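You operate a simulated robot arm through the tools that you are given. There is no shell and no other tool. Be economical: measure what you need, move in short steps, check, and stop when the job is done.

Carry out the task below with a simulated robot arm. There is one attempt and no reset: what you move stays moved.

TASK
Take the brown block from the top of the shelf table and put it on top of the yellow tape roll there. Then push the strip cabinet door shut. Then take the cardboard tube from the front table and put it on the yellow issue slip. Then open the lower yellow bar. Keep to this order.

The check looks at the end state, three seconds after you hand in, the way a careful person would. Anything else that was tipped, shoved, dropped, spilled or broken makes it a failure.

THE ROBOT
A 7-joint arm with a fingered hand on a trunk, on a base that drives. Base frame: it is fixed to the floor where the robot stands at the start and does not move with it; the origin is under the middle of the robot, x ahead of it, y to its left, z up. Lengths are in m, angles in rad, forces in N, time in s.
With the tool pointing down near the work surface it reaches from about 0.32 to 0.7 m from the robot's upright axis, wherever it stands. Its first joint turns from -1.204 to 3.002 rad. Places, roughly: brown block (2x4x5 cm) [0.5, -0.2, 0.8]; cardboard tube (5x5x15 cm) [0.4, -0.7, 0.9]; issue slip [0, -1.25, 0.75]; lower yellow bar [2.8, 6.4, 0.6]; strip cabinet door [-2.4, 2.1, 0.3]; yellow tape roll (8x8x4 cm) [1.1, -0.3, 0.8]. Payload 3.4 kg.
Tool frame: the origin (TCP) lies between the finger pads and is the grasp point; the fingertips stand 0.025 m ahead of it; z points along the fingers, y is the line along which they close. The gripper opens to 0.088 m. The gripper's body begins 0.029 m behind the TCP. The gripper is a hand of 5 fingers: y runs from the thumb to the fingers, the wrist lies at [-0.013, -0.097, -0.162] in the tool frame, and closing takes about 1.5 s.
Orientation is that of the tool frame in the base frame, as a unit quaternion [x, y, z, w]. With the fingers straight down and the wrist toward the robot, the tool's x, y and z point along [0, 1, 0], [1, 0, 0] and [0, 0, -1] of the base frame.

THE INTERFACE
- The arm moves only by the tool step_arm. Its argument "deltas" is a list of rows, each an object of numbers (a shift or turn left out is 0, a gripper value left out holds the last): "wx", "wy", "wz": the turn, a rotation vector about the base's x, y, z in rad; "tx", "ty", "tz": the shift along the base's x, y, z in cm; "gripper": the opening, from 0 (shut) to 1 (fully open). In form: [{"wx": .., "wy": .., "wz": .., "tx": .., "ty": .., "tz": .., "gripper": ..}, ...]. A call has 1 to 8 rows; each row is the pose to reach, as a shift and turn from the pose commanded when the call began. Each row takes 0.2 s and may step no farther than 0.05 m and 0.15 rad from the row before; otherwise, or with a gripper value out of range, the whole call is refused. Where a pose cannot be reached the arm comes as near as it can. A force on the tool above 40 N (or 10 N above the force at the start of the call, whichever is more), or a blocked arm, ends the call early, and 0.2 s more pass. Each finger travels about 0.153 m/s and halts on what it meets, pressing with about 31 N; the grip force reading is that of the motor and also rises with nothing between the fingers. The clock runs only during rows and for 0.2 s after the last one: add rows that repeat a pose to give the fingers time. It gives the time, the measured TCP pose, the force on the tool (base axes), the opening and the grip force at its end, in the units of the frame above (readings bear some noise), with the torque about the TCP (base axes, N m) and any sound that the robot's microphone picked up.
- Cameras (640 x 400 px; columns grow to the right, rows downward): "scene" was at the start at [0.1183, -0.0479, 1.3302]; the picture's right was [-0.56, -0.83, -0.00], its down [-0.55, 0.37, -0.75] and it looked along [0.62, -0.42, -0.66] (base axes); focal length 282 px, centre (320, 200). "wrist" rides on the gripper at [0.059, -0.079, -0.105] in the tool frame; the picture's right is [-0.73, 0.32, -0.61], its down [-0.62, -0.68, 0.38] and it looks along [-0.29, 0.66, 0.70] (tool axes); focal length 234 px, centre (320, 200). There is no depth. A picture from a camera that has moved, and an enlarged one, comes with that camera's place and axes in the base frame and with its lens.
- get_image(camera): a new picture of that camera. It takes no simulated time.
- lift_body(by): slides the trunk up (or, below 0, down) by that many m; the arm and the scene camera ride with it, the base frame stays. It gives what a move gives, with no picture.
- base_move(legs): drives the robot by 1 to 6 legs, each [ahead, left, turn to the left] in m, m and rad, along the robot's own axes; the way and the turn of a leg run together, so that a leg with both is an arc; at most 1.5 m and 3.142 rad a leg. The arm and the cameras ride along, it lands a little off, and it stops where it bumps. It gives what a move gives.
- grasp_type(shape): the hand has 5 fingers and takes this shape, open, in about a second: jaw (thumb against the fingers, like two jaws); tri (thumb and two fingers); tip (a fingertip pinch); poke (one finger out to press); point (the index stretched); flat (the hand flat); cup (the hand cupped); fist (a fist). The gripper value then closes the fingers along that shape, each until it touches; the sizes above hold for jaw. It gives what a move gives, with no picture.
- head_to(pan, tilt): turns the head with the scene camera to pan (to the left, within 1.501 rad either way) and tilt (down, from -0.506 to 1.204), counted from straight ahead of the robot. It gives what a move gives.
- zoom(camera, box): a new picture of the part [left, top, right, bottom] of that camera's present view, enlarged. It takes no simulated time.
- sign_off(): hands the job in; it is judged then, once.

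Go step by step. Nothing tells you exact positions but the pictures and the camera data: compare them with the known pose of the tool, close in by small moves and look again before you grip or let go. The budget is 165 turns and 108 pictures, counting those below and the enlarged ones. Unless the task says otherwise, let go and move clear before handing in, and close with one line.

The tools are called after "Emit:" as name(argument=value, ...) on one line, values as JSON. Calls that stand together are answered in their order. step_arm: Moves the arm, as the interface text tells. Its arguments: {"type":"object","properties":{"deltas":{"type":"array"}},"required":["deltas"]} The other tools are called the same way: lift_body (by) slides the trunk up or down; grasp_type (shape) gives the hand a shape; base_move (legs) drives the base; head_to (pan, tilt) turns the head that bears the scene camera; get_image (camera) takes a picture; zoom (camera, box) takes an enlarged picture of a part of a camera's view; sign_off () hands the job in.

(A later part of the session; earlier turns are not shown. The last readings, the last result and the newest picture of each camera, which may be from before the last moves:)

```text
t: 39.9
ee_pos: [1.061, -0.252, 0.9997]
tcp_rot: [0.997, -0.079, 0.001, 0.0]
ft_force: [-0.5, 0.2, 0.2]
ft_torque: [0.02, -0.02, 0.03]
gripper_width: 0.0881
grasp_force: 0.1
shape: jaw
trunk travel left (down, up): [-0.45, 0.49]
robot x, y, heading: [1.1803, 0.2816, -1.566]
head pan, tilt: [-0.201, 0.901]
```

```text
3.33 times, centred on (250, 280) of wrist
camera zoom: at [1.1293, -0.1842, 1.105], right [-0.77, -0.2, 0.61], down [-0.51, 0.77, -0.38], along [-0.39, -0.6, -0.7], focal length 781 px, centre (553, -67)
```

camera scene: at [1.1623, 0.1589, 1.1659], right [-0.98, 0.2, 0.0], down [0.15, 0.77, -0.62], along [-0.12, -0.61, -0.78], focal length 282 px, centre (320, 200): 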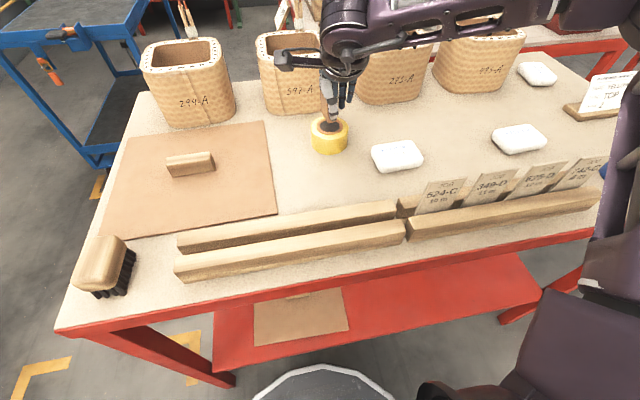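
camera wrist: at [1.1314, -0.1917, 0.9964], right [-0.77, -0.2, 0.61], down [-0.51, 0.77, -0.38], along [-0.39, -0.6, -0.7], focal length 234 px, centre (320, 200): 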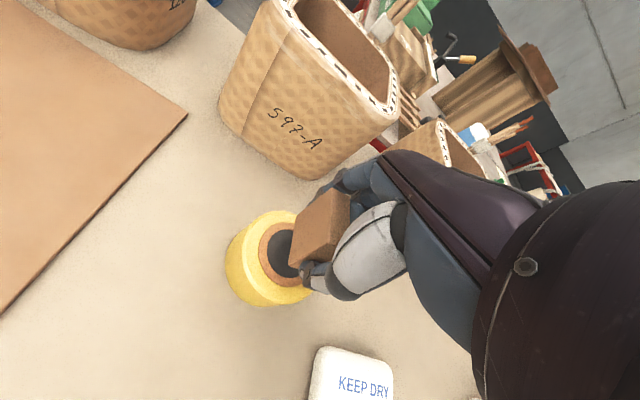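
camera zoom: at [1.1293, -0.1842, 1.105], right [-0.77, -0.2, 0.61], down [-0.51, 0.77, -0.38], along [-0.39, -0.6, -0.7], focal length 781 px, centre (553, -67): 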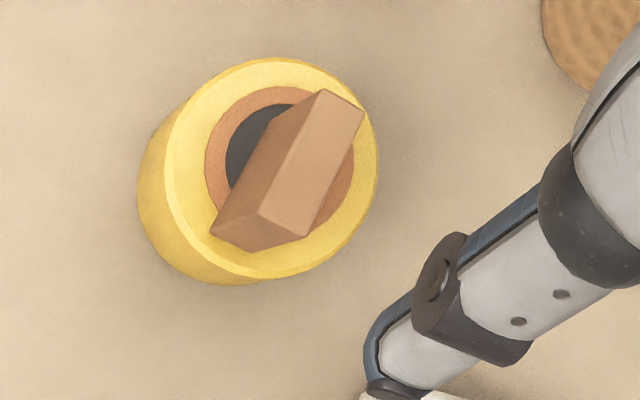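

The block stands stably on the roll. Next the cabinet door near [-2.4, 2.1, 0.3]; I back off the table and turn to face -x, then survey.

Emit:
base_move(legs=[[-0.18, 0, 0], [0, 0, -1.571]])

Emit:
head_to(pan=0.0, tilt=0.35)

Emit:
get_image(camera="scene")

```text
t: 45.2
ee_pos: [0.6401, 0.5822, 0.9998]
tcp_rot: [-0.649, 0.761, 0.0, 0.0]
ft_force: [0.8, 0.1, 1.1]
ft_torque: [-0.01, 0.01, 0.01]
gripper_width: 0.0877
grasp_force: 0.1
shape: jaw
trunk travel left (down, up): [-0.45, 0.49]
robot x, y, heading: [1.1796, 0.4666, -3.141]
head pan, tilt: [-0.201, 0.901]
```

```text
t: 46.2
ee_pos: [0.64, 0.5815, 1.0008]
tcp_rot: [-0.648, 0.761, -0.001, 0.0]
ft_force: [0.0, -0.3, 0.1]
ft_torque: [0.02, 0.01, 0.05]
gripper_width: 0.088
grasp_force: 0.0
shape: jaw
trunk travel left (down, up): [-0.45, 0.49]
robot x, y, heading: [1.1786, 0.4641, -3.137]
head pan, tilt: [0.0, 0.351]
```

```text
68 pictures are left
camera scene: at [1.0336, 0.4632, 1.2134], right [0.0, 1.0, 0.0], down [0.34, 0.0, -0.94], along [-0.94, 0.0, -0.34], focal length 282 px, centre (320, 200)
```

scene: 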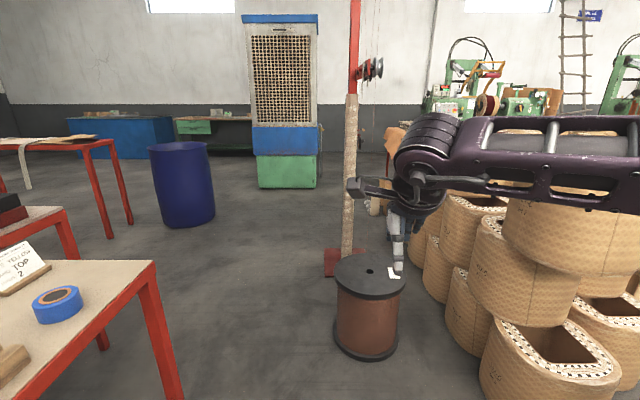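

I see the aisle back along -x with a reel near [-0.1, 0.71] and a post near [-0.89, 0.66]. The arm's elbow sticks out right, so I'll raise the trunk again, turn back to heading 0 and reverse along the way I came, then on to x≈-1.4.

Emit:
lift_body(by=0.15)

Emit:
base_move(legs=[[0, 0, 1.571], [0, 0, 1.567], [-0.58, 0, 0], [-0.3, -0.17, 0], [-0.5, -0.3, 0], [-1.15, 0, 0]])

Emit:
head_to(pan=1.5, tilt=0.4)

Emit:
get_image(camera="scene")

```text
t: 47.9
ee_pos: [0.6413, 0.5826, 1.1507]
tcp_rot: [-0.649, 0.761, -0.001, 0.0]
ft_force: [-1.0, 0.0, 0.0]
ft_torque: [-0.01, 0.05, 0.02]
gripper_width: 0.0879
grasp_force: 0.1
shape: jaw
trunk travel left (down, up): [-0.6, 0.34]
robot x, y, heading: [1.1797, 0.4667, -3.137]
head pan, tilt: [0.0, 0.351]
```

```text
t: 69.1
ee_pos: [-0.8432, -0.083, 1.149]
tcp_rot: [0.767, 0.641, 0.001, 0.0]
ft_force: [0.5, 0.5, 0.7]
ft_torque: [-0.04, -0.04, -0.01]
gripper_width: 0.0881
grasp_force: 0.1
shape: jaw
trunk travel left (down, up): [-0.6, 0.34]
robot x, y, heading: [-1.3784, 0.0443, -0.016]
head pan, tilt: [0.0, 0.351]
```

```text
t: 70.7
ee_pos: [-0.8426, -0.0839, 1.151]
tcp_rot: [0.767, 0.642, 0.0, -0.001]
ft_force: [0.9, -0.6, -0.5]
ft_torque: [0.0, -0.01, 0.03]
gripper_width: 0.0879
grasp_force: 0.0
shape: jaw
trunk travel left (down, up): [-0.6, 0.34]
robot x, y, heading: [-1.3825, 0.0447, -0.015]
head pan, tilt: [1.499, 0.4]
```

```text
67 pictures are left
camera scene: at [-1.3213, 0.1348, 1.3589], right [1.0, -0.09, 0.0], down [-0.03, -0.39, -0.92], along [0.08, 0.92, -0.39], focal length 282 px, centre (320, 200)
```

scene: 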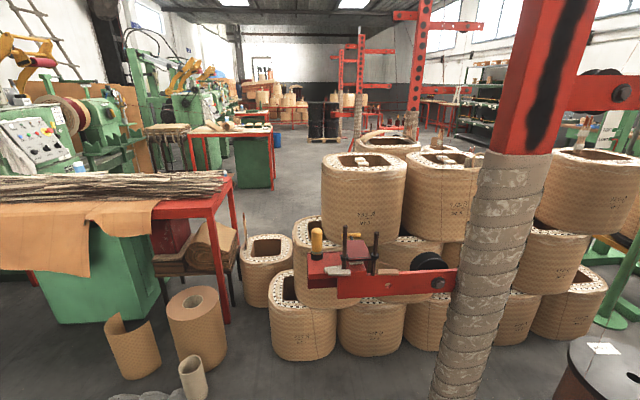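

The door should be around pixel (154, 232). Zooming there.

Emit:
zoom(camera="scene", box=[0, 160, 260, 340])

```text
2.22 times, centred on (130, 250) of scene
camera zoom: at [-1.3213, 0.1348, 1.3589], right [1.0, -0.09, 0.0], down [-0.03, -0.39, -0.92], along [0.08, 0.92, -0.39], focal length 627 px, centre (742, 89)
```

zoom: 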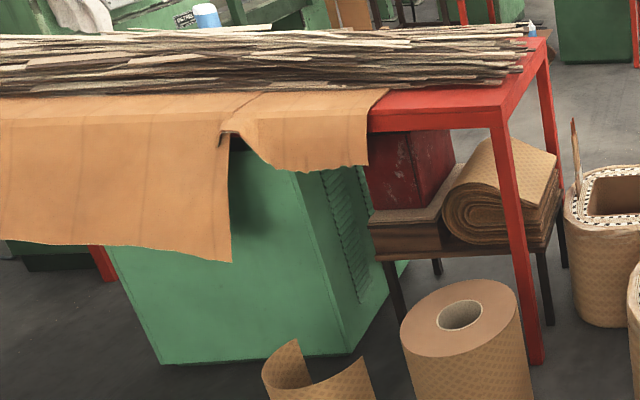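

A green cabinet stands under the strip-laden table, with a front at y≈1.55 and x from -2.8 to -2.3. The door must be on a side I can't see yet; I'll back to x≈-2, turn to face +y and look.

Emit:
base_move(legs=[[-0.6, 0, 0], [0, 0, 1.571]])

Emit:
head_to(pan=0.45, tilt=0.4)

Emit:
get_image(camera="scene")

```text
t: 77.9
ee_pos: [-1.8478, 0.5886, 1.1496]
tcp_rot: [0.081, 0.997, 0.001, 0.0]
ft_force: [0.2, -0.1, -0.3]
ft_torque: [-0.04, 0.02, -0.01]
gripper_width: 0.0875
grasp_force: 0.0
shape: jaw
trunk travel left (down, up): [-0.6, 0.34]
robot x, y, heading: [-1.9713, 0.0514, 1.57]
head pan, tilt: [1.499, 0.4]
```

```text
t: 79.2
ee_pos: [-1.8482, 0.5884, 1.1494]
tcp_rot: [0.081, 0.997, 0.0, 0.0]
ft_force: [-0.4, 0.0, 0.2]
ft_torque: [0.0, 0.02, -0.01]
gripper_width: 0.0879
grasp_force: 0.1
shape: jaw
trunk travel left (down, up): [-0.6, 0.34]
robot x, y, heading: [-1.9663, 0.0489, 1.574]
head pan, tilt: [0.45, 0.4]
```

```text
65 pictures are left
camera scene: at [-2.0095, 0.1838, 1.3589], right [0.9, 0.44, 0.0], down [0.17, -0.35, -0.92], along [-0.4, 0.83, -0.39], focal length 282 px, centre (320, 200)
```

scene: 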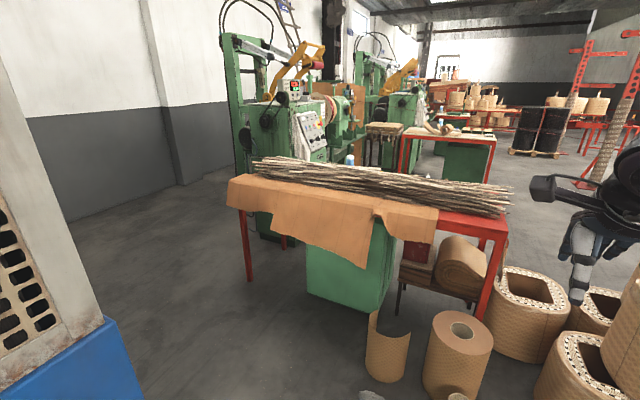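

The door must be on the cabinet's far (+y) side, facing the machines. I raise the trunk to see behind the table.

Emit:
lift_body(by=0.33)

Emit:
head_to(pan=0.15, tilt=0.45)

Emit:
get_image(camera="scene")

```text
t: 82.5
ee_pos: [-1.8483, 0.589, 1.4809]
tcp_rot: [0.081, 0.997, 0.0, 0.0]
ft_force: [0.9, 0.9, 0.4]
ft_torque: [0.01, 0.01, -0.02]
gripper_width: 0.0876
grasp_force: 0.1
shape: jaw
trunk travel left (down, up): [-0.93, 0.01]
robot x, y, heading: [-1.9655, 0.0495, 1.569]
head pan, tilt: [0.45, 0.4]
```

```text
t: 83.3
ee_pos: [-1.8477, 0.589, 1.4811]
tcp_rot: [0.081, 0.997, 0.0, 0.0]
ft_force: [-0.1, 0.1, -0.3]
ft_torque: [0.01, 0.0, 0.01]
gripper_width: 0.0879
grasp_force: 0.0
shape: jaw
trunk travel left (down, up): [-0.93, 0.01]
robot x, y, heading: [-1.9657, 0.0524, 1.571]
head pan, tilt: [0.15, 0.45]
```

```text
64 pictures are left
camera scene: at [-1.9829, 0.1913, 1.6842], right [0.99, 0.15, 0.0], down [0.07, -0.43, -0.9], along [-0.14, 0.89, -0.44], focal length 282 px, centre (320, 200)
```

scene: 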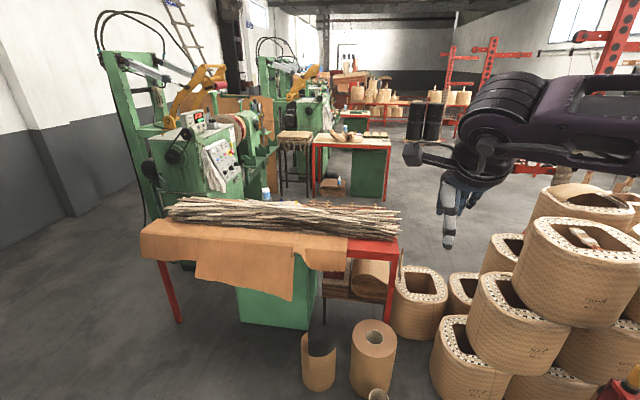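

There's open floor behind the table, reachable around the east side. I'll keep the arm high, turn back to heading 0 and drive the known aisle past the shelf table to x≈1.85.

Emit:
base_move(legs=[[0, 0, -1.571], [1.5, -0.05, 0], [0.27, 0, 0], [0.5, 0.295, 0], [0.3, 0.17, 0], [1.25, 0, 0]])

Emit:
head_to(pan=1.4, tilt=0.4)

Emit:
get_image(camera="scene")

```text
refused: leg 2 is longer than a leg can be; nothing moved
```

```text
t: 84.7
ee_pos: [-1.8487, 0.5888, 1.48]
tcp_rot: [0.081, 0.997, 0.0, 0.001]
ft_force: [0.5, 0.2, -0.3]
ft_torque: [0.0, 0.0, 0.01]
gripper_width: 0.0878
grasp_force: 0.2
shape: jaw
trunk travel left (down, up): [-0.93, 0.01]
robot x, y, heading: [-1.9694, 0.05, 1.569]
head pan, tilt: [1.4, 0.4]
```

```text
63 pictures are left
camera scene: at [-2.0603, 0.1163, 1.6889], right [0.17, 0.99, 0.0], down [0.38, -0.07, -0.92], along [-0.91, 0.16, -0.39], focal length 282 px, centre (320, 200)
```

scene: 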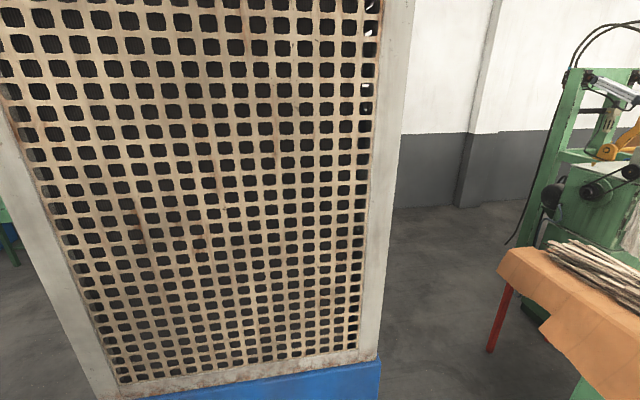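

The leg was just over length; same route with split legs.

Emit:
base_move(legs=[[0, 0, -1.571], [1.4, -0.05, 0], [0.37, 0, 0], [0.5, 0.295, 0], [0.3, 0.17, 0], [1.25, 0, 0]])

Emit:
head_to(pan=1.4, tilt=0.4)

Emit:
get_image(camera="scene")

```text
t: 108.3
ee_pos: [2.4336, 0.3876, 1.4804]
tcp_rot: [0.758, 0.652, 0.0, 0.0]
ft_force: [-0.3, 0.2, 0.0]
ft_torque: [-0.03, 0.01, -0.02]
gripper_width: 0.0878
grasp_force: 0.1
shape: jaw
trunk travel left (down, up): [-0.93, 0.01]
robot x, y, heading: [1.895, 0.505, 0.011]
head pan, tilt: [1.4, 0.4]
```

```text
t: 108.9
ee_pos: [2.4342, 0.3875, 1.479]
tcp_rot: [0.758, 0.652, 0.001, -0.001]
ft_force: [0.5, -0.3, 0.7]
ft_torque: [0.02, -0.01, 0.0]
gripper_width: 0.088
grasp_force: 0.1
shape: jaw
trunk travel left (down, up): [-0.93, 0.01]
robot x, y, heading: [1.8991, 0.5016, 0.007]
head pan, tilt: [1.4, 0.4]
```

```text
62 pictures are left
camera scene: at [1.9578, 0.5936, 1.6889], right [0.99, -0.16, 0.0], down [-0.06, -0.38, -0.92], along [0.15, 0.91, -0.39], focal length 282 px, centre (320, 200)
```

scene: 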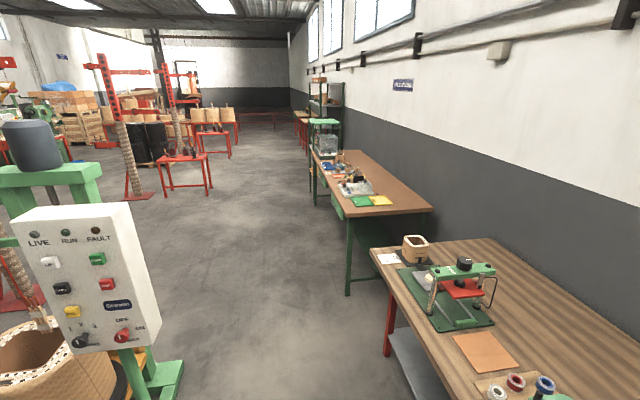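

The corridor north is clear between the control panel (x≈1.6) and the benches (x≈2.45). I turn left, drive to y≈2.7 and look west.

Emit:
base_move(legs=[[0, 0, 1.56], [1.45, -0.07, 0], [0.75, 0, 0], [0, 0, 1.571]])

Emit:
head_to(pan=0.1, tilt=0.4)

Emit:
get_image(camera="scene")

```text
t: 127.3
ee_pos: [1.4613, 2.7975, 1.4794]
tcp_rot: [-0.646, 0.764, -0.001, -0.001]
ft_force: [0.8, -0.9, 0.1]
ft_torque: [0.0, 0.01, -0.01]
gripper_width: 0.0878
grasp_force: 0.1
shape: jaw
trunk travel left (down, up): [-0.93, 0.01]
robot x, y, heading: [2.002, 2.6746, 3.134]
head pan, tilt: [1.4, 0.4]
```

```text
t: 128.7
ee_pos: [1.4624, 2.7976, 1.4796]
tcp_rot: [-0.645, 0.764, 0.001, 0.001]
ft_force: [0.5, 0.3, 0.0]
ft_torque: [0.0, -0.01, -0.02]
gripper_width: 0.0878
grasp_force: 0.1
shape: jaw
trunk travel left (down, up): [-0.93, 0.01]
robot x, y, heading: [1.998, 2.6743, 3.138]
head pan, tilt: [0.099, 0.4]
```

```text
61 pictures are left
camera scene: at [1.8545, 2.6658, 1.6889], right [-0.1, 1.0, 0.0], down [0.39, 0.04, -0.92], along [-0.92, -0.09, -0.39], focal length 282 px, centre (320, 200)
```

scene: 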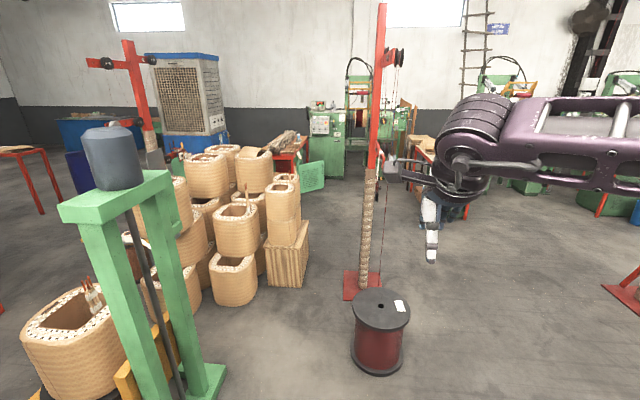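

I can see the cabinet door ajar (green louvered panel) behind the crates. A reel and post stand at y≈2.85, so I'll pass north of them at y≈3.55.

Emit:
base_move(legs=[[0, -0.88, 0], [1.45, 0, 0], [1.25, 0, 0]])

Emit:
head_to(pan=0.6, tilt=0.5)

Emit:
get_image(camera="scene")

```text
t: 146.1
ee_pos: [-1.2467, 3.7046, 1.4808]
tcp_rot: [-0.643, 0.766, -0.001, 0.0]
ft_force: [0.3, 0.0, -0.8]
ft_torque: [0.02, 0.0, 0.0]
gripper_width: 0.0878
grasp_force: 0.2
shape: jaw
trunk travel left (down, up): [-0.93, 0.01]
robot x, y, heading: [-0.7118, 3.5801, 3.125]
head pan, tilt: [0.099, 0.4]
```

```text
t: 147.1
ee_pos: [-1.2494, 3.7047, 1.48]
tcp_rot: [-0.643, 0.766, -0.001, -0.001]
ft_force: [0.4, -0.2, 0.0]
ft_torque: [-0.01, 0.0, -0.01]
gripper_width: 0.088
grasp_force: 0.0
shape: jaw
trunk travel left (down, up): [-0.93, 0.01]
robot x, y, heading: [-0.7121, 3.5779, 3.128]
head pan, tilt: [0.6, 0.499]
```

```text
60 pictures are left
camera scene: at [-0.8392, 3.5277, 1.6798], right [-0.55, 0.83, 0.0], down [0.4, 0.26, -0.88], along [-0.73, -0.49, -0.48], focal length 282 px, centre (320, 200)
```

scene: 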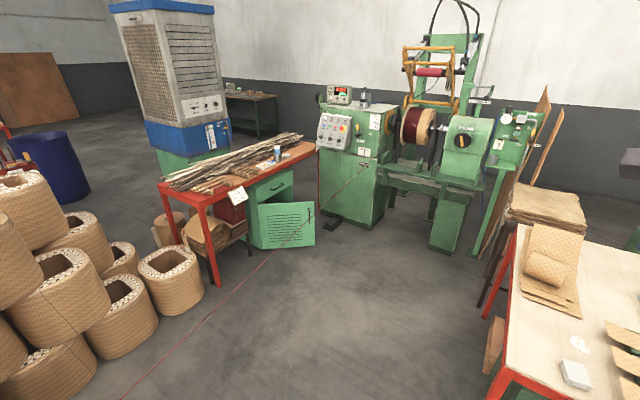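

Now the open door is in plain view. Zooming to find its hinge and swing.

Emit:
zoom(camera="scene", box=[220, 150, 340, 270])

```text
3.33 times, centred on (280, 210) of scene
camera zoom: at [-0.8392, 3.5277, 1.6798], right [-0.55, 0.83, 0.0], down [0.4, 0.26, -0.88], along [-0.73, -0.49, -0.48], focal length 941 px, centre (453, 167)
```

zoom: 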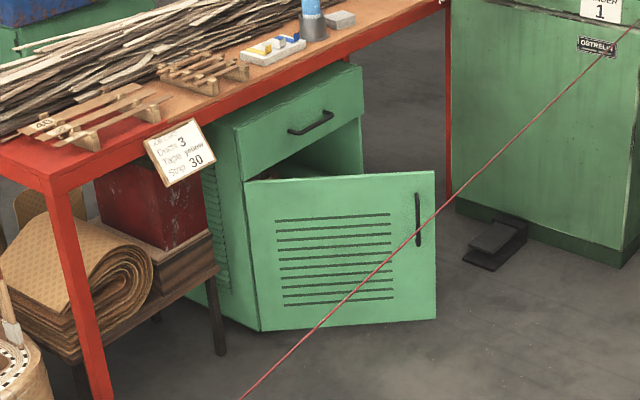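

A thin red wire crosses the view; I must know where it runs before going closer. Looking at both ends.

Emit:
zoom(camera="scene", box=[300, 80, 500, 220])

Emit:
head_to(pan=1.5, tilt=0.45)

Emit:
get_image(camera="scene")

```text
2.86 times, centred on (400, 150) of scene
camera zoom: at [-0.8392, 3.5277, 1.6798], right [-0.55, 0.83, 0.0], down [0.4, 0.26, -0.88], along [-0.73, -0.49, -0.48], focal length 806 px, centre (91, 343)
```

zoom: 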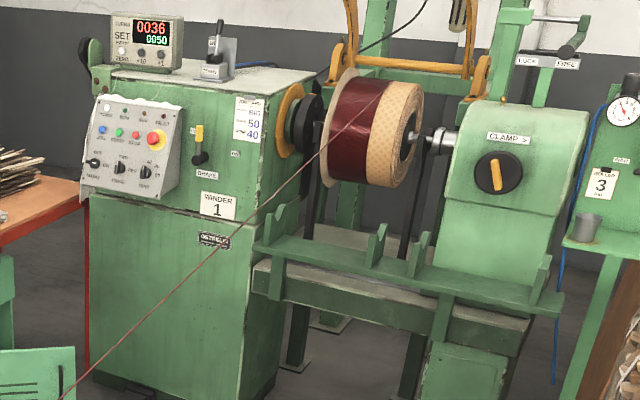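

```text
t: 148.2
ee_pos: [-1.2467, 3.7052, 1.4803]
tcp_rot: [-0.642, 0.767, -0.001, -0.001]
ft_force: [0.2, -0.5, -0.3]
ft_torque: [-0.03, 0.02, -0.03]
gripper_width: 0.088
grasp_force: 0.1
shape: jaw
trunk travel left (down, up): [-0.93, 0.01]
robot x, y, heading: [-0.7121, 3.5763, 3.126]
head pan, tilt: [1.499, 0.45]
```

```text
57 pictures are left
camera scene: at [-0.7713, 3.4863, 1.6842], right [-1.0, 0.09, 0.0], down [0.04, 0.43, -0.9], along [-0.08, -0.9, -0.44], focal length 282 px, centre (320, 200)
```

scene: 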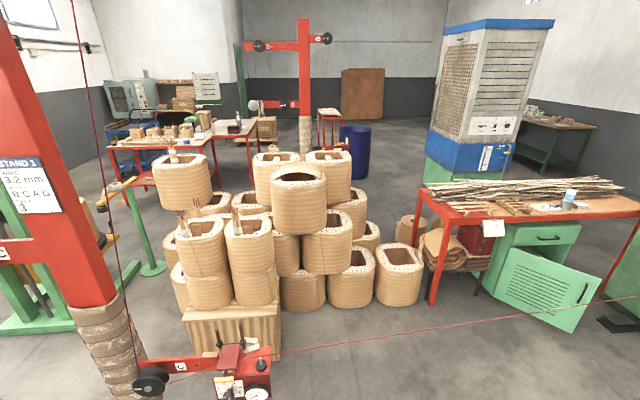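

The wire runs from the stand's tensioner at about [-0.6, 2.85, 0.85] to the winder, along y≈2.87; the door swings south of it (hinge ≈[-2.22, 1.97], free edge ≈[-2.53, 2.33]). I need the strip south of the wire, so I check the gap between the stand's foot and the crate.

Emit:
head_to(pan=1.5, tilt=0.95)

Emit:
get_image(camera="scene")

```text
t: 149.2
ee_pos: [-1.2468, 3.705, 1.4793]
tcp_rot: [-0.642, 0.766, 0.0, -0.001]
ft_force: [0.5, -0.1, 0.7]
ft_torque: [0.01, 0.0, -0.02]
gripper_width: 0.0881
grasp_force: 0.1
shape: jaw
trunk travel left (down, up): [-0.93, 0.01]
robot x, y, heading: [-0.7139, 3.5764, 3.122]
head pan, tilt: [1.499, 0.949]
```

```text
56 pictures are left
camera scene: at [-0.7695, 3.5054, 1.6423], right [-1.0, 0.08, 0.0], down [0.07, 0.81, -0.58], along [-0.05, -0.58, -0.81], focal length 282 px, centre (320, 200)
```

scene: 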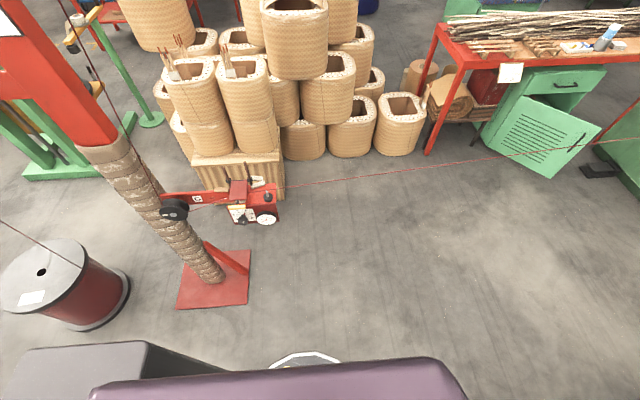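

The gap past the stand foot (about 0.43 m) is too narrow for the base, but with the trunk fully lowered the robot should fit under the wire (z≈0.9–1.0 further west). I'll turn to face -y in the open here, lower the trunk and check the wire against the camera's horizon.

Emit:
base_move(legs=[[0.35, -0.08, 0], [0, 0, 1.59]])

Emit:
lift_body(by=-0.92)

Emit:
head_to(pan=-0.4, tilt=0.1)

Emit:
get_image(camera="scene")

```text
t: 155.4
ee_pos: [-1.1709, 3.1215, 1.4795]
tcp_rot: [0.997, -0.072, 0.0, 0.0]
ft_force: [0.4, 0.6, 0.0]
ft_torque: [0.03, -0.01, 0.0]
gripper_width: 0.0876
grasp_force: 0.1
shape: jaw
trunk travel left (down, up): [-0.93, 0.01]
robot x, y, heading: [-1.0648, 3.6628, -1.552]
head pan, tilt: [1.499, 0.949]
```

```text
refused: -0.92 is not a number from -0.4 to 0.4
```

```text
t: 157.3
ee_pos: [-1.171, 3.1222, 1.4806]
tcp_rot: [0.997, -0.071, 0.001, 0.0]
ft_force: [0.3, -0.2, -0.6]
ft_torque: [0.02, 0.01, -0.01]
gripper_width: 0.088
grasp_force: 0.0
shape: jaw
trunk travel left (down, up): [-0.93, 0.01]
robot x, y, heading: [-1.0622, 3.6637, -1.551]
head pan, tilt: [-0.4, 0.099]
```

```text
55 pictures are left
camera scene: at [-1.0963, 3.5255, 1.7168], right [-0.93, 0.37, 0.0], down [0.04, 0.09, -0.99], along [-0.37, -0.92, -0.1], focal length 282 px, centre (320, 200)
```

scene: 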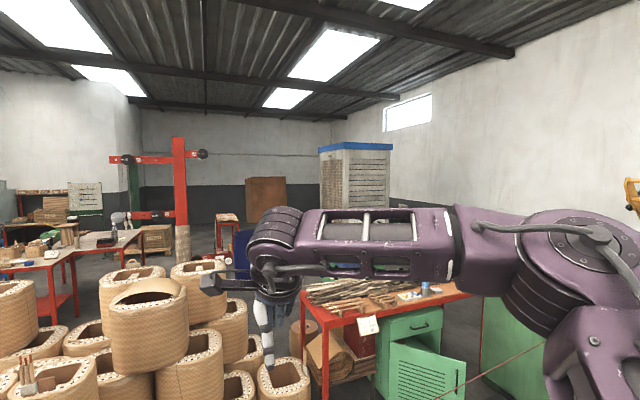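

All arm parts lie below camera height, so the camera's level tells the clearance. Lowering in three strokes.

Emit:
lift_body(by=-0.4)

Emit:
lift_body(by=-0.4)

Emit:
lift_body(by=-0.12)

Emit:
get_image(camera="scene")

```text
t: 161.1
ee_pos: [-1.1713, 3.1224, 1.0799]
tcp_rot: [0.997, -0.072, 0.001, 0.0]
ft_force: [-0.6, -0.4, 0.1]
ft_torque: [0.01, -0.02, 0.01]
gripper_width: 0.0878
grasp_force: 0.0
shape: jaw
trunk travel left (down, up): [-0.53, 0.41]
robot x, y, heading: [-1.0645, 3.6622, -1.551]
head pan, tilt: [-0.4, 0.099]
```

```text
t: 164.9
ee_pos: [-1.1709, 3.1222, 0.6795]
tcp_rot: [0.997, -0.072, 0.0, 0.0]
ft_force: [0.5, -1.1, -0.2]
ft_torque: [0.03, -0.02, -0.06]
gripper_width: 0.0877
grasp_force: 0.0
shape: jaw
trunk travel left (down, up): [-0.13, 0.81]
robot x, y, heading: [-1.0625, 3.6618, -1.553]
head pan, tilt: [-0.4, 0.099]
```

```text
t: 166.4
ee_pos: [-1.1709, 3.1235, 0.5594]
tcp_rot: [0.997, -0.072, 0.001, 0.0]
ft_force: [0.4, -0.7, 0.1]
ft_torque: [0.0, -0.04, -0.02]
gripper_width: 0.0878
grasp_force: 0.0
shape: jaw
trunk travel left (down, up): [-0.01, 0.93]
robot x, y, heading: [-1.0619, 3.6621, -1.544]
head pan, tilt: [-0.4, 0.099]
```

```text
54 pictures are left
camera scene: at [-1.0963, 3.5256, 0.7969], right [-0.93, 0.37, 0.0], down [0.04, 0.09, -1.0], along [-0.37, -0.92, -0.1], focal length 282 px, centre (320, 200)
```

scene: 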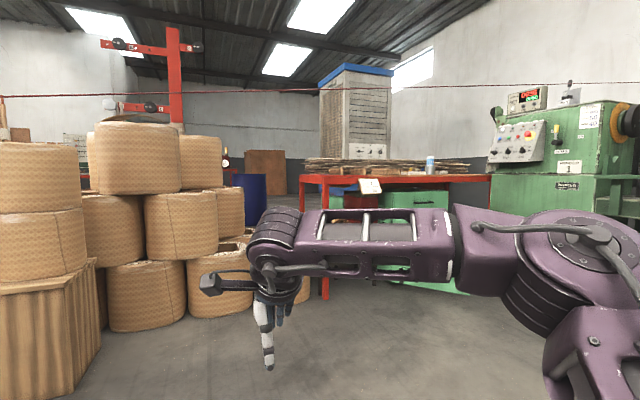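

The wire is well above: z≈1.0 at x=-1.36 and 1.1 near x=-2.3, with the camera at 0.80. I drive west and then under the wire in two stages.

Emit:
base_move(legs=[[0.25, -0.65, -0.02], [0.35, -0.45, 0]])

Emit:
head_to(pan=-0.25, tilt=0.5)

Emit:
get_image(camera="scene")

```text
t: 173.1
ee_pos: [-2.2783, 2.506, 0.5605]
tcp_rot: [0.997, -0.079, 0.001, 0.0]
ft_force: [0.0, -0.2, -0.1]
ft_torque: [0.02, -0.02, -0.02]
gripper_width: 0.0878
grasp_force: 0.0
shape: jaw
trunk travel left (down, up): [-0.01, 0.93]
robot x, y, heading: [-2.1606, 3.0416, -1.563]
head pan, tilt: [-0.4, 0.099]
```

```text
t: 174.0
ee_pos: [-2.278, 2.5059, 0.5598]
tcp_rot: [0.997, -0.079, 0.001, 0.0]
ft_force: [-0.1, 0.3, -0.2]
ft_torque: [0.05, -0.03, 0.01]
gripper_width: 0.088
grasp_force: 0.1
shape: jaw
trunk travel left (down, up): [-0.01, 0.93]
robot x, y, heading: [-2.1635, 3.0412, -1.567]
head pan, tilt: [-0.25, 0.499]
```

```text
53 pictures are left
camera scene: at [-2.184, 2.9039, 0.7598], right [-0.97, 0.24, 0.0], down [0.12, 0.46, -0.88], along [-0.21, -0.85, -0.48], focal length 282 px, centre (320, 200)
```

scene: 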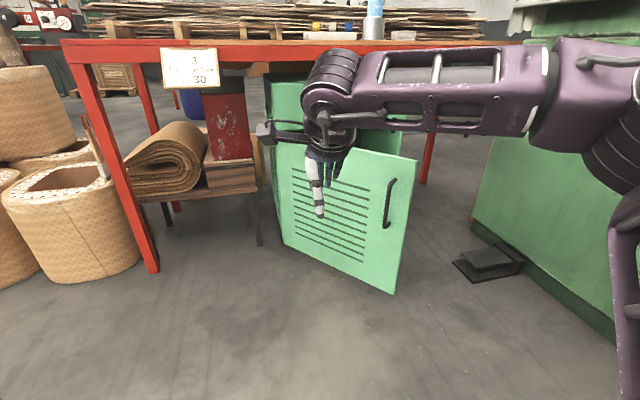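

The door's free edge is at about [-2.567, 2.327] (z 0.06–0.51) and its hinge at [-2.27, 1.96]. I close the fingers, turn a bit right and move in so the hand sits in front of the door, then lower the hand.

Emit:
base_move(legs=[[0, 0, -0.3], [0.235, 0.053, 0]])

Emit:
step_arm(deltas=[{"tz": -3, "gripper": 0}, {"tz": -6}, {"tz": -9}, {"tz": -12}, {"tz": -15}, {"tz": -18}, {"tz": -20}, {"tz": -20}])

Emit:
get_image(camera="scene")

Emit:
get_image(camera="wrist")

```text
t: 176.8
ee_pos: [-2.4549, 2.3204, 0.5599]
tcp_rot: [0.973, -0.23, 0.001, 0.0]
ft_force: [-0.4, 0.4, 0.6]
ft_torque: [0.0, 0.0, -0.01]
gripper_width: 0.0876
grasp_force: 0.1
shape: jaw
trunk travel left (down, up): [-0.01, 0.93]
robot x, y, heading: [-2.1829, 2.8024, -1.878]
head pan, tilt: [-0.25, 0.499]
```

```text
t: 178.6
ee_pos: [-2.4557, 2.319, 0.3588]
tcp_rot: [0.973, -0.229, 0.0, 0.001]
ft_force: [-0.4, 0.2, -0.8]
ft_torque: [-0.02, 0.02, -0.01]
gripper_width: 0.0
grasp_force: 30.6
shape: jaw
trunk travel left (down, up): [-0.01, 0.93]
robot x, y, heading: [-2.1808, 2.8027, -1.875]
head pan, tilt: [-0.25, 0.499]
```

```text
52 pictures are left
camera scene: at [-2.245, 2.6722, 0.7598], right [-0.85, 0.52, 0.0], down [0.25, 0.41, -0.88], along [-0.46, -0.75, -0.48], focal length 282 px, centre (320, 200)
```

scene: 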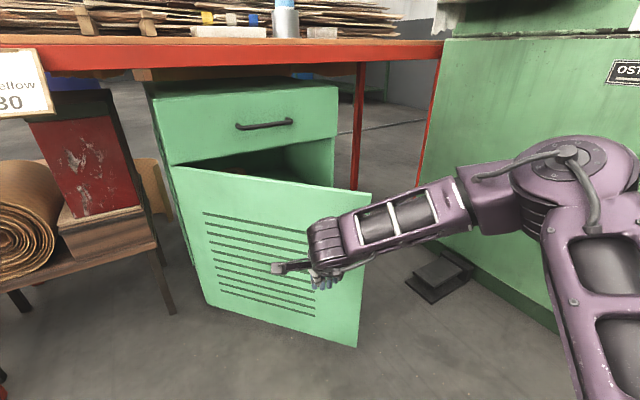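

```text
51 pictures are left
camera wrist: at [-2.3684, 2.3644, 0.4633], right [-0.79, 0.04, 0.61], down [-0.25, 0.89, -0.38], along [-0.55, -0.46, -0.7], focal length 234 px, centre (320, 200)
```

wrist: 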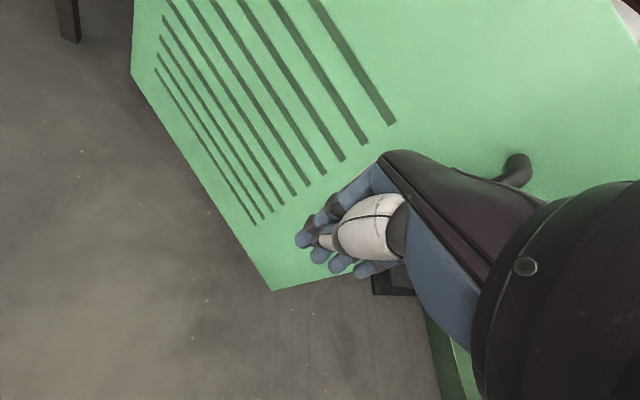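

Good view: hand in front of the door near the handle. The push will need reach, so I retract the hand 20 cm, move the base 0.24 m closer, and re-look.

Emit:
step_arm(deltas=[{"ty": 5}, {"ty": 10}, {"ty": 15}, {"ty": 19}])

Emit:
base_move(legs=[[0.22, 0.053, 0]])

Emit:
get_image(camera="scene")

```text
t: 179.6
ee_pos: [-2.4707, 2.4674, 0.3622]
tcp_rot: [0.973, -0.229, 0.001, 0.0]
ft_force: [-0.1, -0.7, 0.3]
ft_torque: [-0.02, -0.06, -0.01]
gripper_width: 0.0
grasp_force: 31.4
shape: jaw
out of reach, approached as far as the arm can: row 3, 4
trunk travel left (down, up): [-0.01, 0.93]
robot x, y, heading: [-2.1827, 2.8008, -1.878]
head pan, tilt: [-0.25, 0.499]
```

```text
t: 181.3
ee_pos: [-2.4861, 2.2366, 0.3628]
tcp_rot: [0.973, -0.229, 0.002, 0.0]
ft_force: [-0.5, -0.2, -0.3]
ft_torque: [0.0, 0.03, 0.01]
gripper_width: 0.0
grasp_force: 31.6
shape: jaw
trunk travel left (down, up): [-0.01, 0.93]
robot x, y, heading: [-2.1992, 2.5681, -1.868]
head pan, tilt: [-0.25, 0.499]
```

```text
50 pictures are left
camera scene: at [-2.2608, 2.4431, 0.7598], right [-0.85, 0.52, 0.0], down [0.25, 0.41, -0.88], along [-0.46, -0.75, -0.48], focal length 282 px, centre (320, 200)
```

scene: 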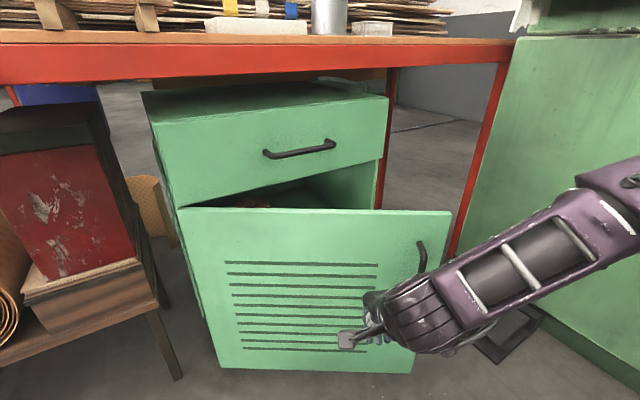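

The base approach already swung the door partly (about 147°). Now pushing it the rest with the arm in small steps.

Emit:
step_arm(deltas=[{"tx": -2, "ty": -4}, {"tx": -4, "ty": -8}, {"tx": -6, "ty": -12}, {"tx": -7, "ty": -15}])

Emit:
get_image(camera="scene")

```text
t: 182.3
ee_pos: [-2.5555, 2.0851, 0.3629]
tcp_rot: [0.973, -0.229, 0.001, 0.0]
ft_force: [0.9, -1.4, 0.1]
ft_torque: [0.0, -0.03, 0.0]
gripper_width: 0.0
grasp_force: 31.1
shape: jaw
trunk travel left (down, up): [-0.01, 0.93]
robot x, y, heading: [-2.195, 2.5695, -1.873]
head pan, tilt: [-0.25, 0.499]
```

```text
49 pictures are left
camera scene: at [-2.2608, 2.4431, 0.7598], right [-0.85, 0.52, 0.0], down [0.25, 0.41, -0.88], along [-0.46, -0.75, -0.48], focal length 282 px, centre (320, 200)
```

scene: 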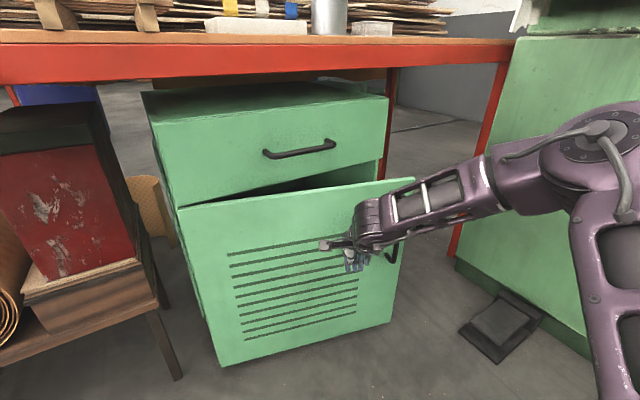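

Still open by a bit. Continuing the push.

Emit:
step_arm(deltas=[{"tx": -0.5, "ty": -2}, {"tx": -1, "ty": -4}, {"tx": -1.5, "ty": -6}, {"tx": -1.5, "ty": -8}])

Emit:
get_image(camera="scene")

```text
t: 183.3
ee_pos: [-2.5744, 2.0165, 0.3661]
tcp_rot: [0.973, -0.229, 0.0, 0.0]
ft_force: [0.2, -1.2, -0.4]
ft_torque: [0.01, 0.0, 0.03]
gripper_width: 0.0
grasp_force: 30.8
shape: jaw
out of reach, approached as far as the arm can: row 4
trunk travel left (down, up): [-0.01, 0.93]
robot x, y, heading: [-2.1988, 2.5745, -1.875]
head pan, tilt: [-0.25, 0.499]
```

```text
48 pictures are left
camera scene: at [-2.2608, 2.443, 0.7598], right [-0.85, 0.52, 0.0], down [0.25, 0.41, -0.88], along [-0.46, -0.75, -0.48], focal length 282 px, centre (320, 200)
```

scene: 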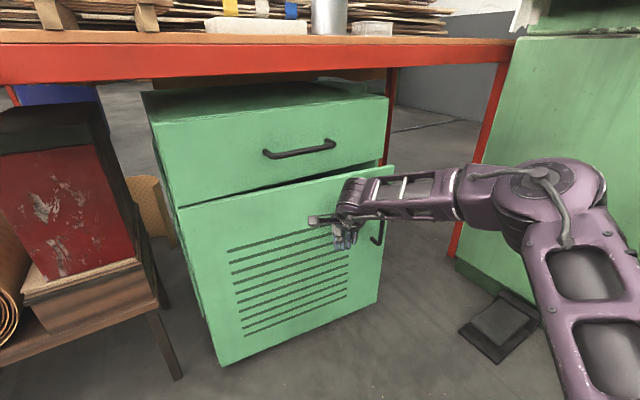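

Nearly shut; arm at its reach. I'll finish the push with a short base move.

Emit:
base_move(legs=[[0.06, 0.02, 0]])

Emit:
get_image(camera="scene")

```text
t: 184.3
ee_pos: [-2.5746, 1.9781, 0.3623]
tcp_rot: [0.972, -0.233, 0.0, -0.008]
ft_force: [1.8, 10.1, 3.3]
ft_torque: [-0.59, 0.05, -0.01]
gripper_width: 0.0001
grasp_force: 31.4
shape: jaw
trunk travel left (down, up): [-0.01, 0.93]
robot x, y, heading: [-2.1951, 2.5221, -1.873]
head pan, tilt: [-0.25, 0.499]
stopped in leg 1: the force on the tool passed its limit (the readings are from after the stop); the commanded pose is now the measured one
```

```text
47 pictures are left
camera scene: at [-2.26, 2.3989, 0.7598], right [-0.85, 0.53, 0.0], down [0.25, 0.41, -0.88], along [-0.46, -0.75, -0.48], focal length 282 px, centre (320, 200)
```

scene: 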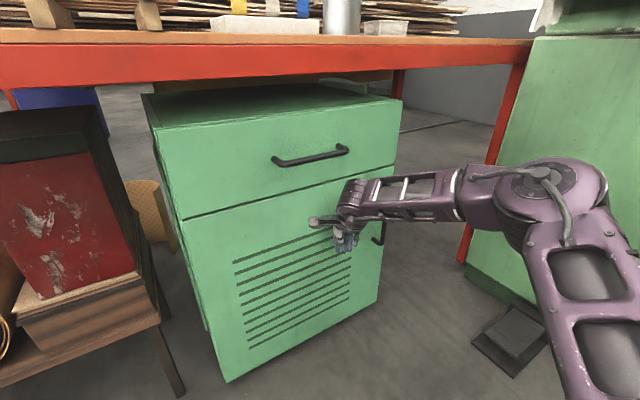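

The door looks shut and pushes back. I withdraw the hand and check the seam.

Emit:
step_arm(deltas=[{"ty": 4, "tx": 1}, {"ty": 8, "tx": 2}, {"ty": 12, "tx": 3}, {"ty": 16, "tx": 4}])

Emit:
zoom(camera="scene", box=[140, 80, 440, 390])

```text
t: 185.3
ee_pos: [-2.5339, 2.1359, 0.3629]
tcp_rot: [0.972, -0.234, 0.0, -0.009]
ft_force: [0.2, 0.1, 0.6]
ft_torque: [-0.02, -0.01, -0.01]
gripper_width: 0.0
grasp_force: 30.8
shape: jaw
trunk travel left (down, up): [-0.01, 0.93]
robot x, y, heading: [-2.1956, 2.5213, -1.876]
head pan, tilt: [-0.25, 0.499]
```

```text
1.29 times, centred on (290, 235) of scene
camera zoom: at [-2.2602, 2.3979, 0.7597], right [-0.85, 0.53, 0.0], down [0.25, 0.41, -0.88], along [-0.46, -0.75, -0.48], focal length 364 px, centre (359, 155)
```

zoom: 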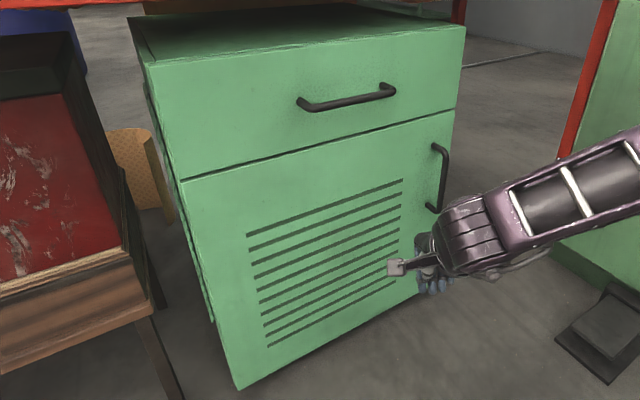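

The door is fully shut. Now back out under the wire the way I came, staying low, to the open spot.

Emit:
base_move(legs=[[-0.507, -0.122, 0], [0, 0, 0.31], [-0.37, 0.45, 0], [-0.25, 0.65, 0]])

```text
t: 195.6
ee_pos: [-1.2766, 3.1965, 0.3616]
tcp_rot: [0.997, -0.077, -0.001, -0.009]
ft_force: [0.2, -0.5, -1.0]
ft_torque: [0.01, 0.0, -0.01]
gripper_width: 0.0
grasp_force: 31.2
shape: jaw
trunk travel left (down, up): [-0.01, 0.93]
robot x, y, heading: [-1.0789, 3.6723, -1.557]
head pan, tilt: [-0.25, 0.499]
```

Raising the trunk fully for the trip back.

Emit:
lift_body(by=0.4)

Emit:
lift_body(by=0.4)

Emit:
base_move(legs=[[0, 0, 1.557], [1.5, 0, 0], [1.5, 0, 0], [0.05, 0, 0], [0, 0, 1.571]])

```text
t: 199.4
ee_pos: [-1.2771, 3.1956, 0.7627]
tcp_rot: [0.997, -0.077, -0.001, -0.009]
ft_force: [-0.5, -0.7, 0.5]
ft_torque: [-0.01, 0.01, -0.01]
gripper_width: 0.0
grasp_force: 30.7
shape: jaw
trunk travel left (down, up): [-0.41, 0.53]
robot x, y, heading: [-1.079, 3.6698, -1.557]
head pan, tilt: [-0.25, 0.499]
```

```text
t: 203.3
ee_pos: [-1.2773, 3.1963, 1.1633]
tcp_rot: [0.997, -0.077, -0.001, -0.008]
ft_force: [0.8, -0.8, 0.2]
ft_torque: [0.03, 0.03, 0.01]
gripper_width: 0.0003
grasp_force: 31.2
shape: jaw
trunk travel left (down, up): [-0.81, 0.13]
robot x, y, heading: [-1.0777, 3.6716, -1.554]
head pan, tilt: [-0.25, 0.499]
```

```text
t: 225.8
ee_pos: [2.1545, 4.1509, 1.1628]
tcp_rot: [0.074, 0.997, -0.009, 0.0]
ft_force: [-0.5, -0.6, 0.0]
ft_torque: [-0.01, -0.03, 0.0]
gripper_width: 0.0001
grasp_force: 30.9
shape: jaw
trunk travel left (down, up): [-0.81, 0.13]
robot x, y, heading: [1.9575, 3.671, 1.589]
head pan, tilt: [-0.25, 0.499]
```

Raising the hand and trunk to the earlier clearance, then reversing south down the corridor.

Emit:
step_arm(deltas=[{"tz": 5, "gripper": 1}, {"tz": 10}, {"tz": 15}, {"tz": 19}])

Emit:
lift_body(by=0.12)

Emit:
base_move(legs=[[-1.48, -0.02, -0.015], [-1.48, 0.0, 0], [-0.19, 0.08, 0], [0, 0, -1.571]])

```text
t: 226.8
ee_pos: [2.1571, 4.1494, 1.3556]
tcp_rot: [0.073, 0.997, -0.008, 0.002]
ft_force: [-0.3, -0.5, -0.1]
ft_torque: [0.03, 0.01, 0.03]
gripper_width: 0.0878
grasp_force: 0.1
shape: jaw
trunk travel left (down, up): [-0.81, 0.13]
robot x, y, heading: [1.958, 3.6746, 1.586]
head pan, tilt: [-0.25, 0.499]
```

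```text
t: 228.3
ee_pos: [2.1566, 4.1507, 1.4722]
tcp_rot: [0.075, 0.997, -0.009, 0.001]
ft_force: [-0.6, -0.5, 0.4]
ft_torque: [0.01, 0.0, 0.01]
gripper_width: 0.0877
grasp_force: 0.1
shape: jaw
trunk travel left (down, up): [-0.93, 0.01]
robot x, y, heading: [1.9593, 3.6791, 1.588]
head pan, tilt: [-0.25, 0.499]
```

```text
t: 247.6
ee_pos: [2.511, 0.3452, 1.4744]
tcp_rot: [0.757, 0.653, -0.007, -0.005]
ft_force: [-0.6, 0.5, 0.1]
ft_torque: [-0.04, -0.02, 0.01]
gripper_width: 0.088
grasp_force: 0.1
shape: jaw
trunk travel left (down, up): [-0.93, 0.01]
robot x, y, heading: [2.0382, 0.5415, 0.023]
head pan, tilt: [-0.25, 0.499]
```

Reversing west along the known aisle to near the start.

Emit:
base_move(legs=[[0, 0, -0.023], [-1.438, -0.077, 0], [-0.3, -0.17, 0], [-0.5, -0.295, 0]])

Emit:
head_to(pan=-1.2, tilt=0.55)

Emit:
get_image(camera="scene")

```text
t: 259.9
ee_pos: [0.2847, -0.2385, 1.4752]
tcp_rot: [0.751, 0.661, -0.008, -0.005]
ft_force: [0.1, 0.1, 0.0]
ft_torque: [-0.02, 0.01, 0.0]
gripper_width: 0.0878
grasp_force: 0.1
shape: jaw
trunk travel left (down, up): [-0.93, 0.01]
robot x, y, heading: [-0.1937, -0.0493, 0.039]
head pan, tilt: [-0.25, 0.499]
```

```text
t: 261.2
ee_pos: [0.2829, -0.2395, 1.4734]
tcp_rot: [0.75, 0.661, -0.007, -0.005]
ft_force: [-0.2, -0.5, 0.2]
ft_torque: [0.0, 0.01, -0.01]
gripper_width: 0.0877
grasp_force: 0.0
shape: jaw
trunk travel left (down, up): [-0.93, 0.01]
robot x, y, heading: [-0.1941, -0.0494, 0.038]
head pan, tilt: [-1.201, 0.55]
```

```text
45 pictures are left
camera scene: at [-0.1114, -0.1315, 1.6752], right [-0.92, -0.4, 0.0], down [-0.21, 0.48, -0.85], along [0.34, -0.78, -0.52], focal length 282 px, centre (320, 200)
```

scene: 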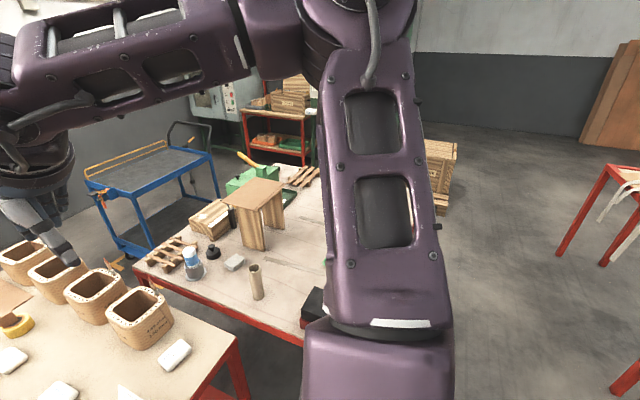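

The tube stands at about [0.40, -0.71]; the floor west of the front table is open. I turn to face it, move to about [0, -0.28] and lower the trunk.

Emit:
base_move(legs=[[0, 0, -0.62], [0.288, -0.086, 0]])

Emit:
lift_body(by=-0.35)

Emit:
head_to(pan=-0.25, tilt=0.85)

Emit:
get_image(camera="scene")

Emit:
get_image(camera="wrist")

```text
t: 264.9
ee_pos: [0.2847, -0.7086, 1.4756]
tcp_rot: [0.914, 0.406, -0.006, -0.006]
ft_force: [0.1, -0.1, -0.2]
ft_torque: [0.0, 0.03, 0.02]
gripper_width: 0.0879
grasp_force: 0.0
shape: jaw
trunk travel left (down, up): [-0.93, 0.01]
robot x, y, heading: [0.0019, -0.2821, -0.569]
head pan, tilt: [-1.201, 0.55]
```

```text
t: 268.3
ee_pos: [0.2866, -0.709, 1.1239]
tcp_rot: [0.914, 0.406, -0.005, -0.007]
ft_force: [-0.4, -0.3, 0.2]
ft_torque: [-0.01, 0.0, -0.01]
gripper_width: 0.0875
grasp_force: 0.0
shape: jaw
trunk travel left (down, up): [-0.58, 0.36]
robot x, y, heading: [0.0015, -0.2791, -0.565]
head pan, tilt: [-1.201, 0.55]
```

```text
t: 269.6
ee_pos: [0.2872, -0.7098, 1.1236]
tcp_rot: [0.914, 0.406, -0.005, -0.007]
ft_force: [-0.9, -0.1, 0.1]
ft_torque: [0.01, 0.02, -0.02]
gripper_width: 0.0878
grasp_force: 0.1
shape: jaw
trunk travel left (down, up): [-0.58, 0.36]
robot x, y, heading: [0.0044, -0.2789, -0.568]
head pan, tilt: [-0.25, 0.85]
```

```text
44 pictures are left
camera scene: at [0.096, -0.3656, 1.2998], right [-0.73, -0.68, 0.0], down [-0.51, 0.55, -0.66], along [0.45, -0.48, -0.75], focal length 282 px, centre (320, 200)
```

scene: 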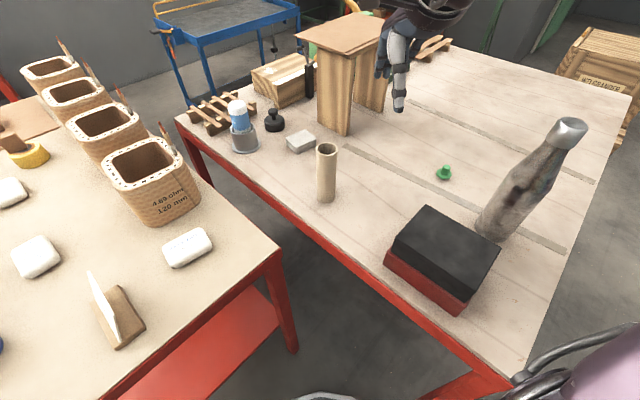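

```text
43 pictures are left
camera wrist: at [0.2683, -0.6131, 1.2297], right [-0.24, -0.76, 0.6], down [-0.93, 0.0, -0.37], along [0.28, -0.65, -0.71], focal length 234 px, centre (320, 200)
```

wrist: 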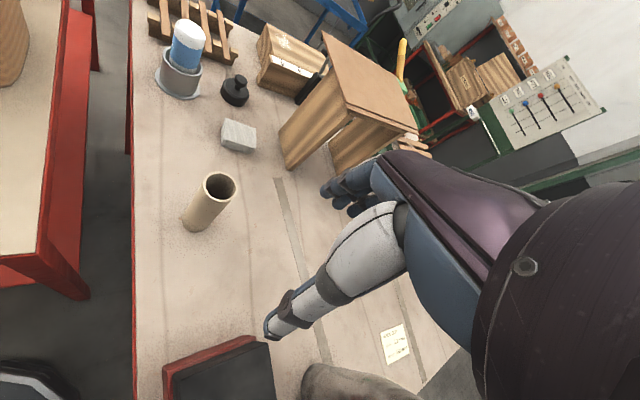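

Triangulated: tube axis [0.411, -0.722], top z≈0.917; the slip is at about [0.04, -1.17] beside a tall grey bottle near [0.07, -0.93]. I move over the tube and look.

Emit:
step_arm(deltas=[{"tx": 4, "ty": -0.4, "gripper": 1}, {"tx": 8, "ty": -0.8, "tz": -2}, {"tx": 12.4, "ty": -1.2, "tz": -4}, {"tx": 12.4, "ty": -1.2, "tz": -8}, {"tx": 12.4, "ty": -1.2, "tz": -12}])

Emit:
get_image(camera="wrist")

Emit:
get_image(camera="scene")

```text
t: 270.8
ee_pos: [0.4108, -0.7229, 1.002]
tcp_rot: [0.914, 0.406, -0.005, -0.007]
ft_force: [0.0, 0.1, -0.1]
ft_torque: [-0.01, -0.03, -0.01]
gripper_width: 0.0879
grasp_force: 0.0
shape: jaw
trunk travel left (down, up): [-0.58, 0.36]
robot x, y, heading: [0.0015, -0.2816, -0.57]
head pan, tilt: [-0.25, 0.85]
```

```text
42 pictures are left
camera wrist: at [0.3927, -0.6264, 1.1077], right [-0.24, -0.76, 0.6], down [-0.93, 0.0, -0.37], along [0.28, -0.65, -0.71], focal length 234 px, centre (320, 200)
```

wrist: 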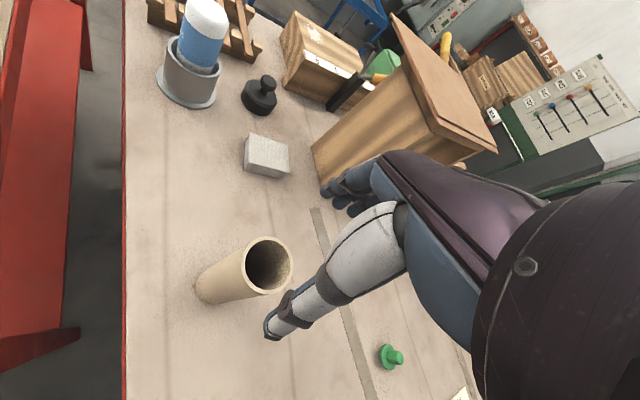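

```text
41 pictures are left
camera scene: at [0.0972, -0.3664, 1.2997], right [-0.73, -0.68, 0.0], down [-0.51, 0.55, -0.66], along [0.45, -0.48, -0.75], focal length 282 px, centre (320, 200)
```

scene: 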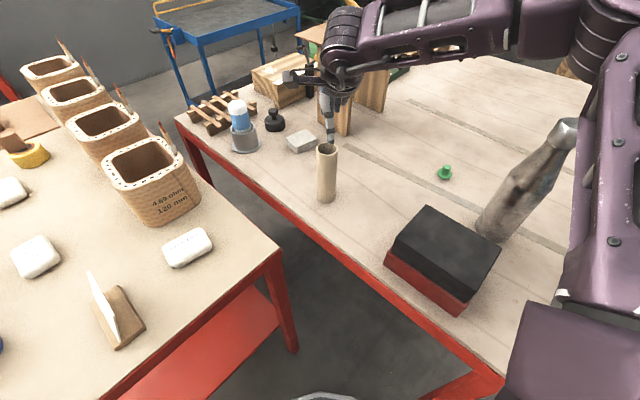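

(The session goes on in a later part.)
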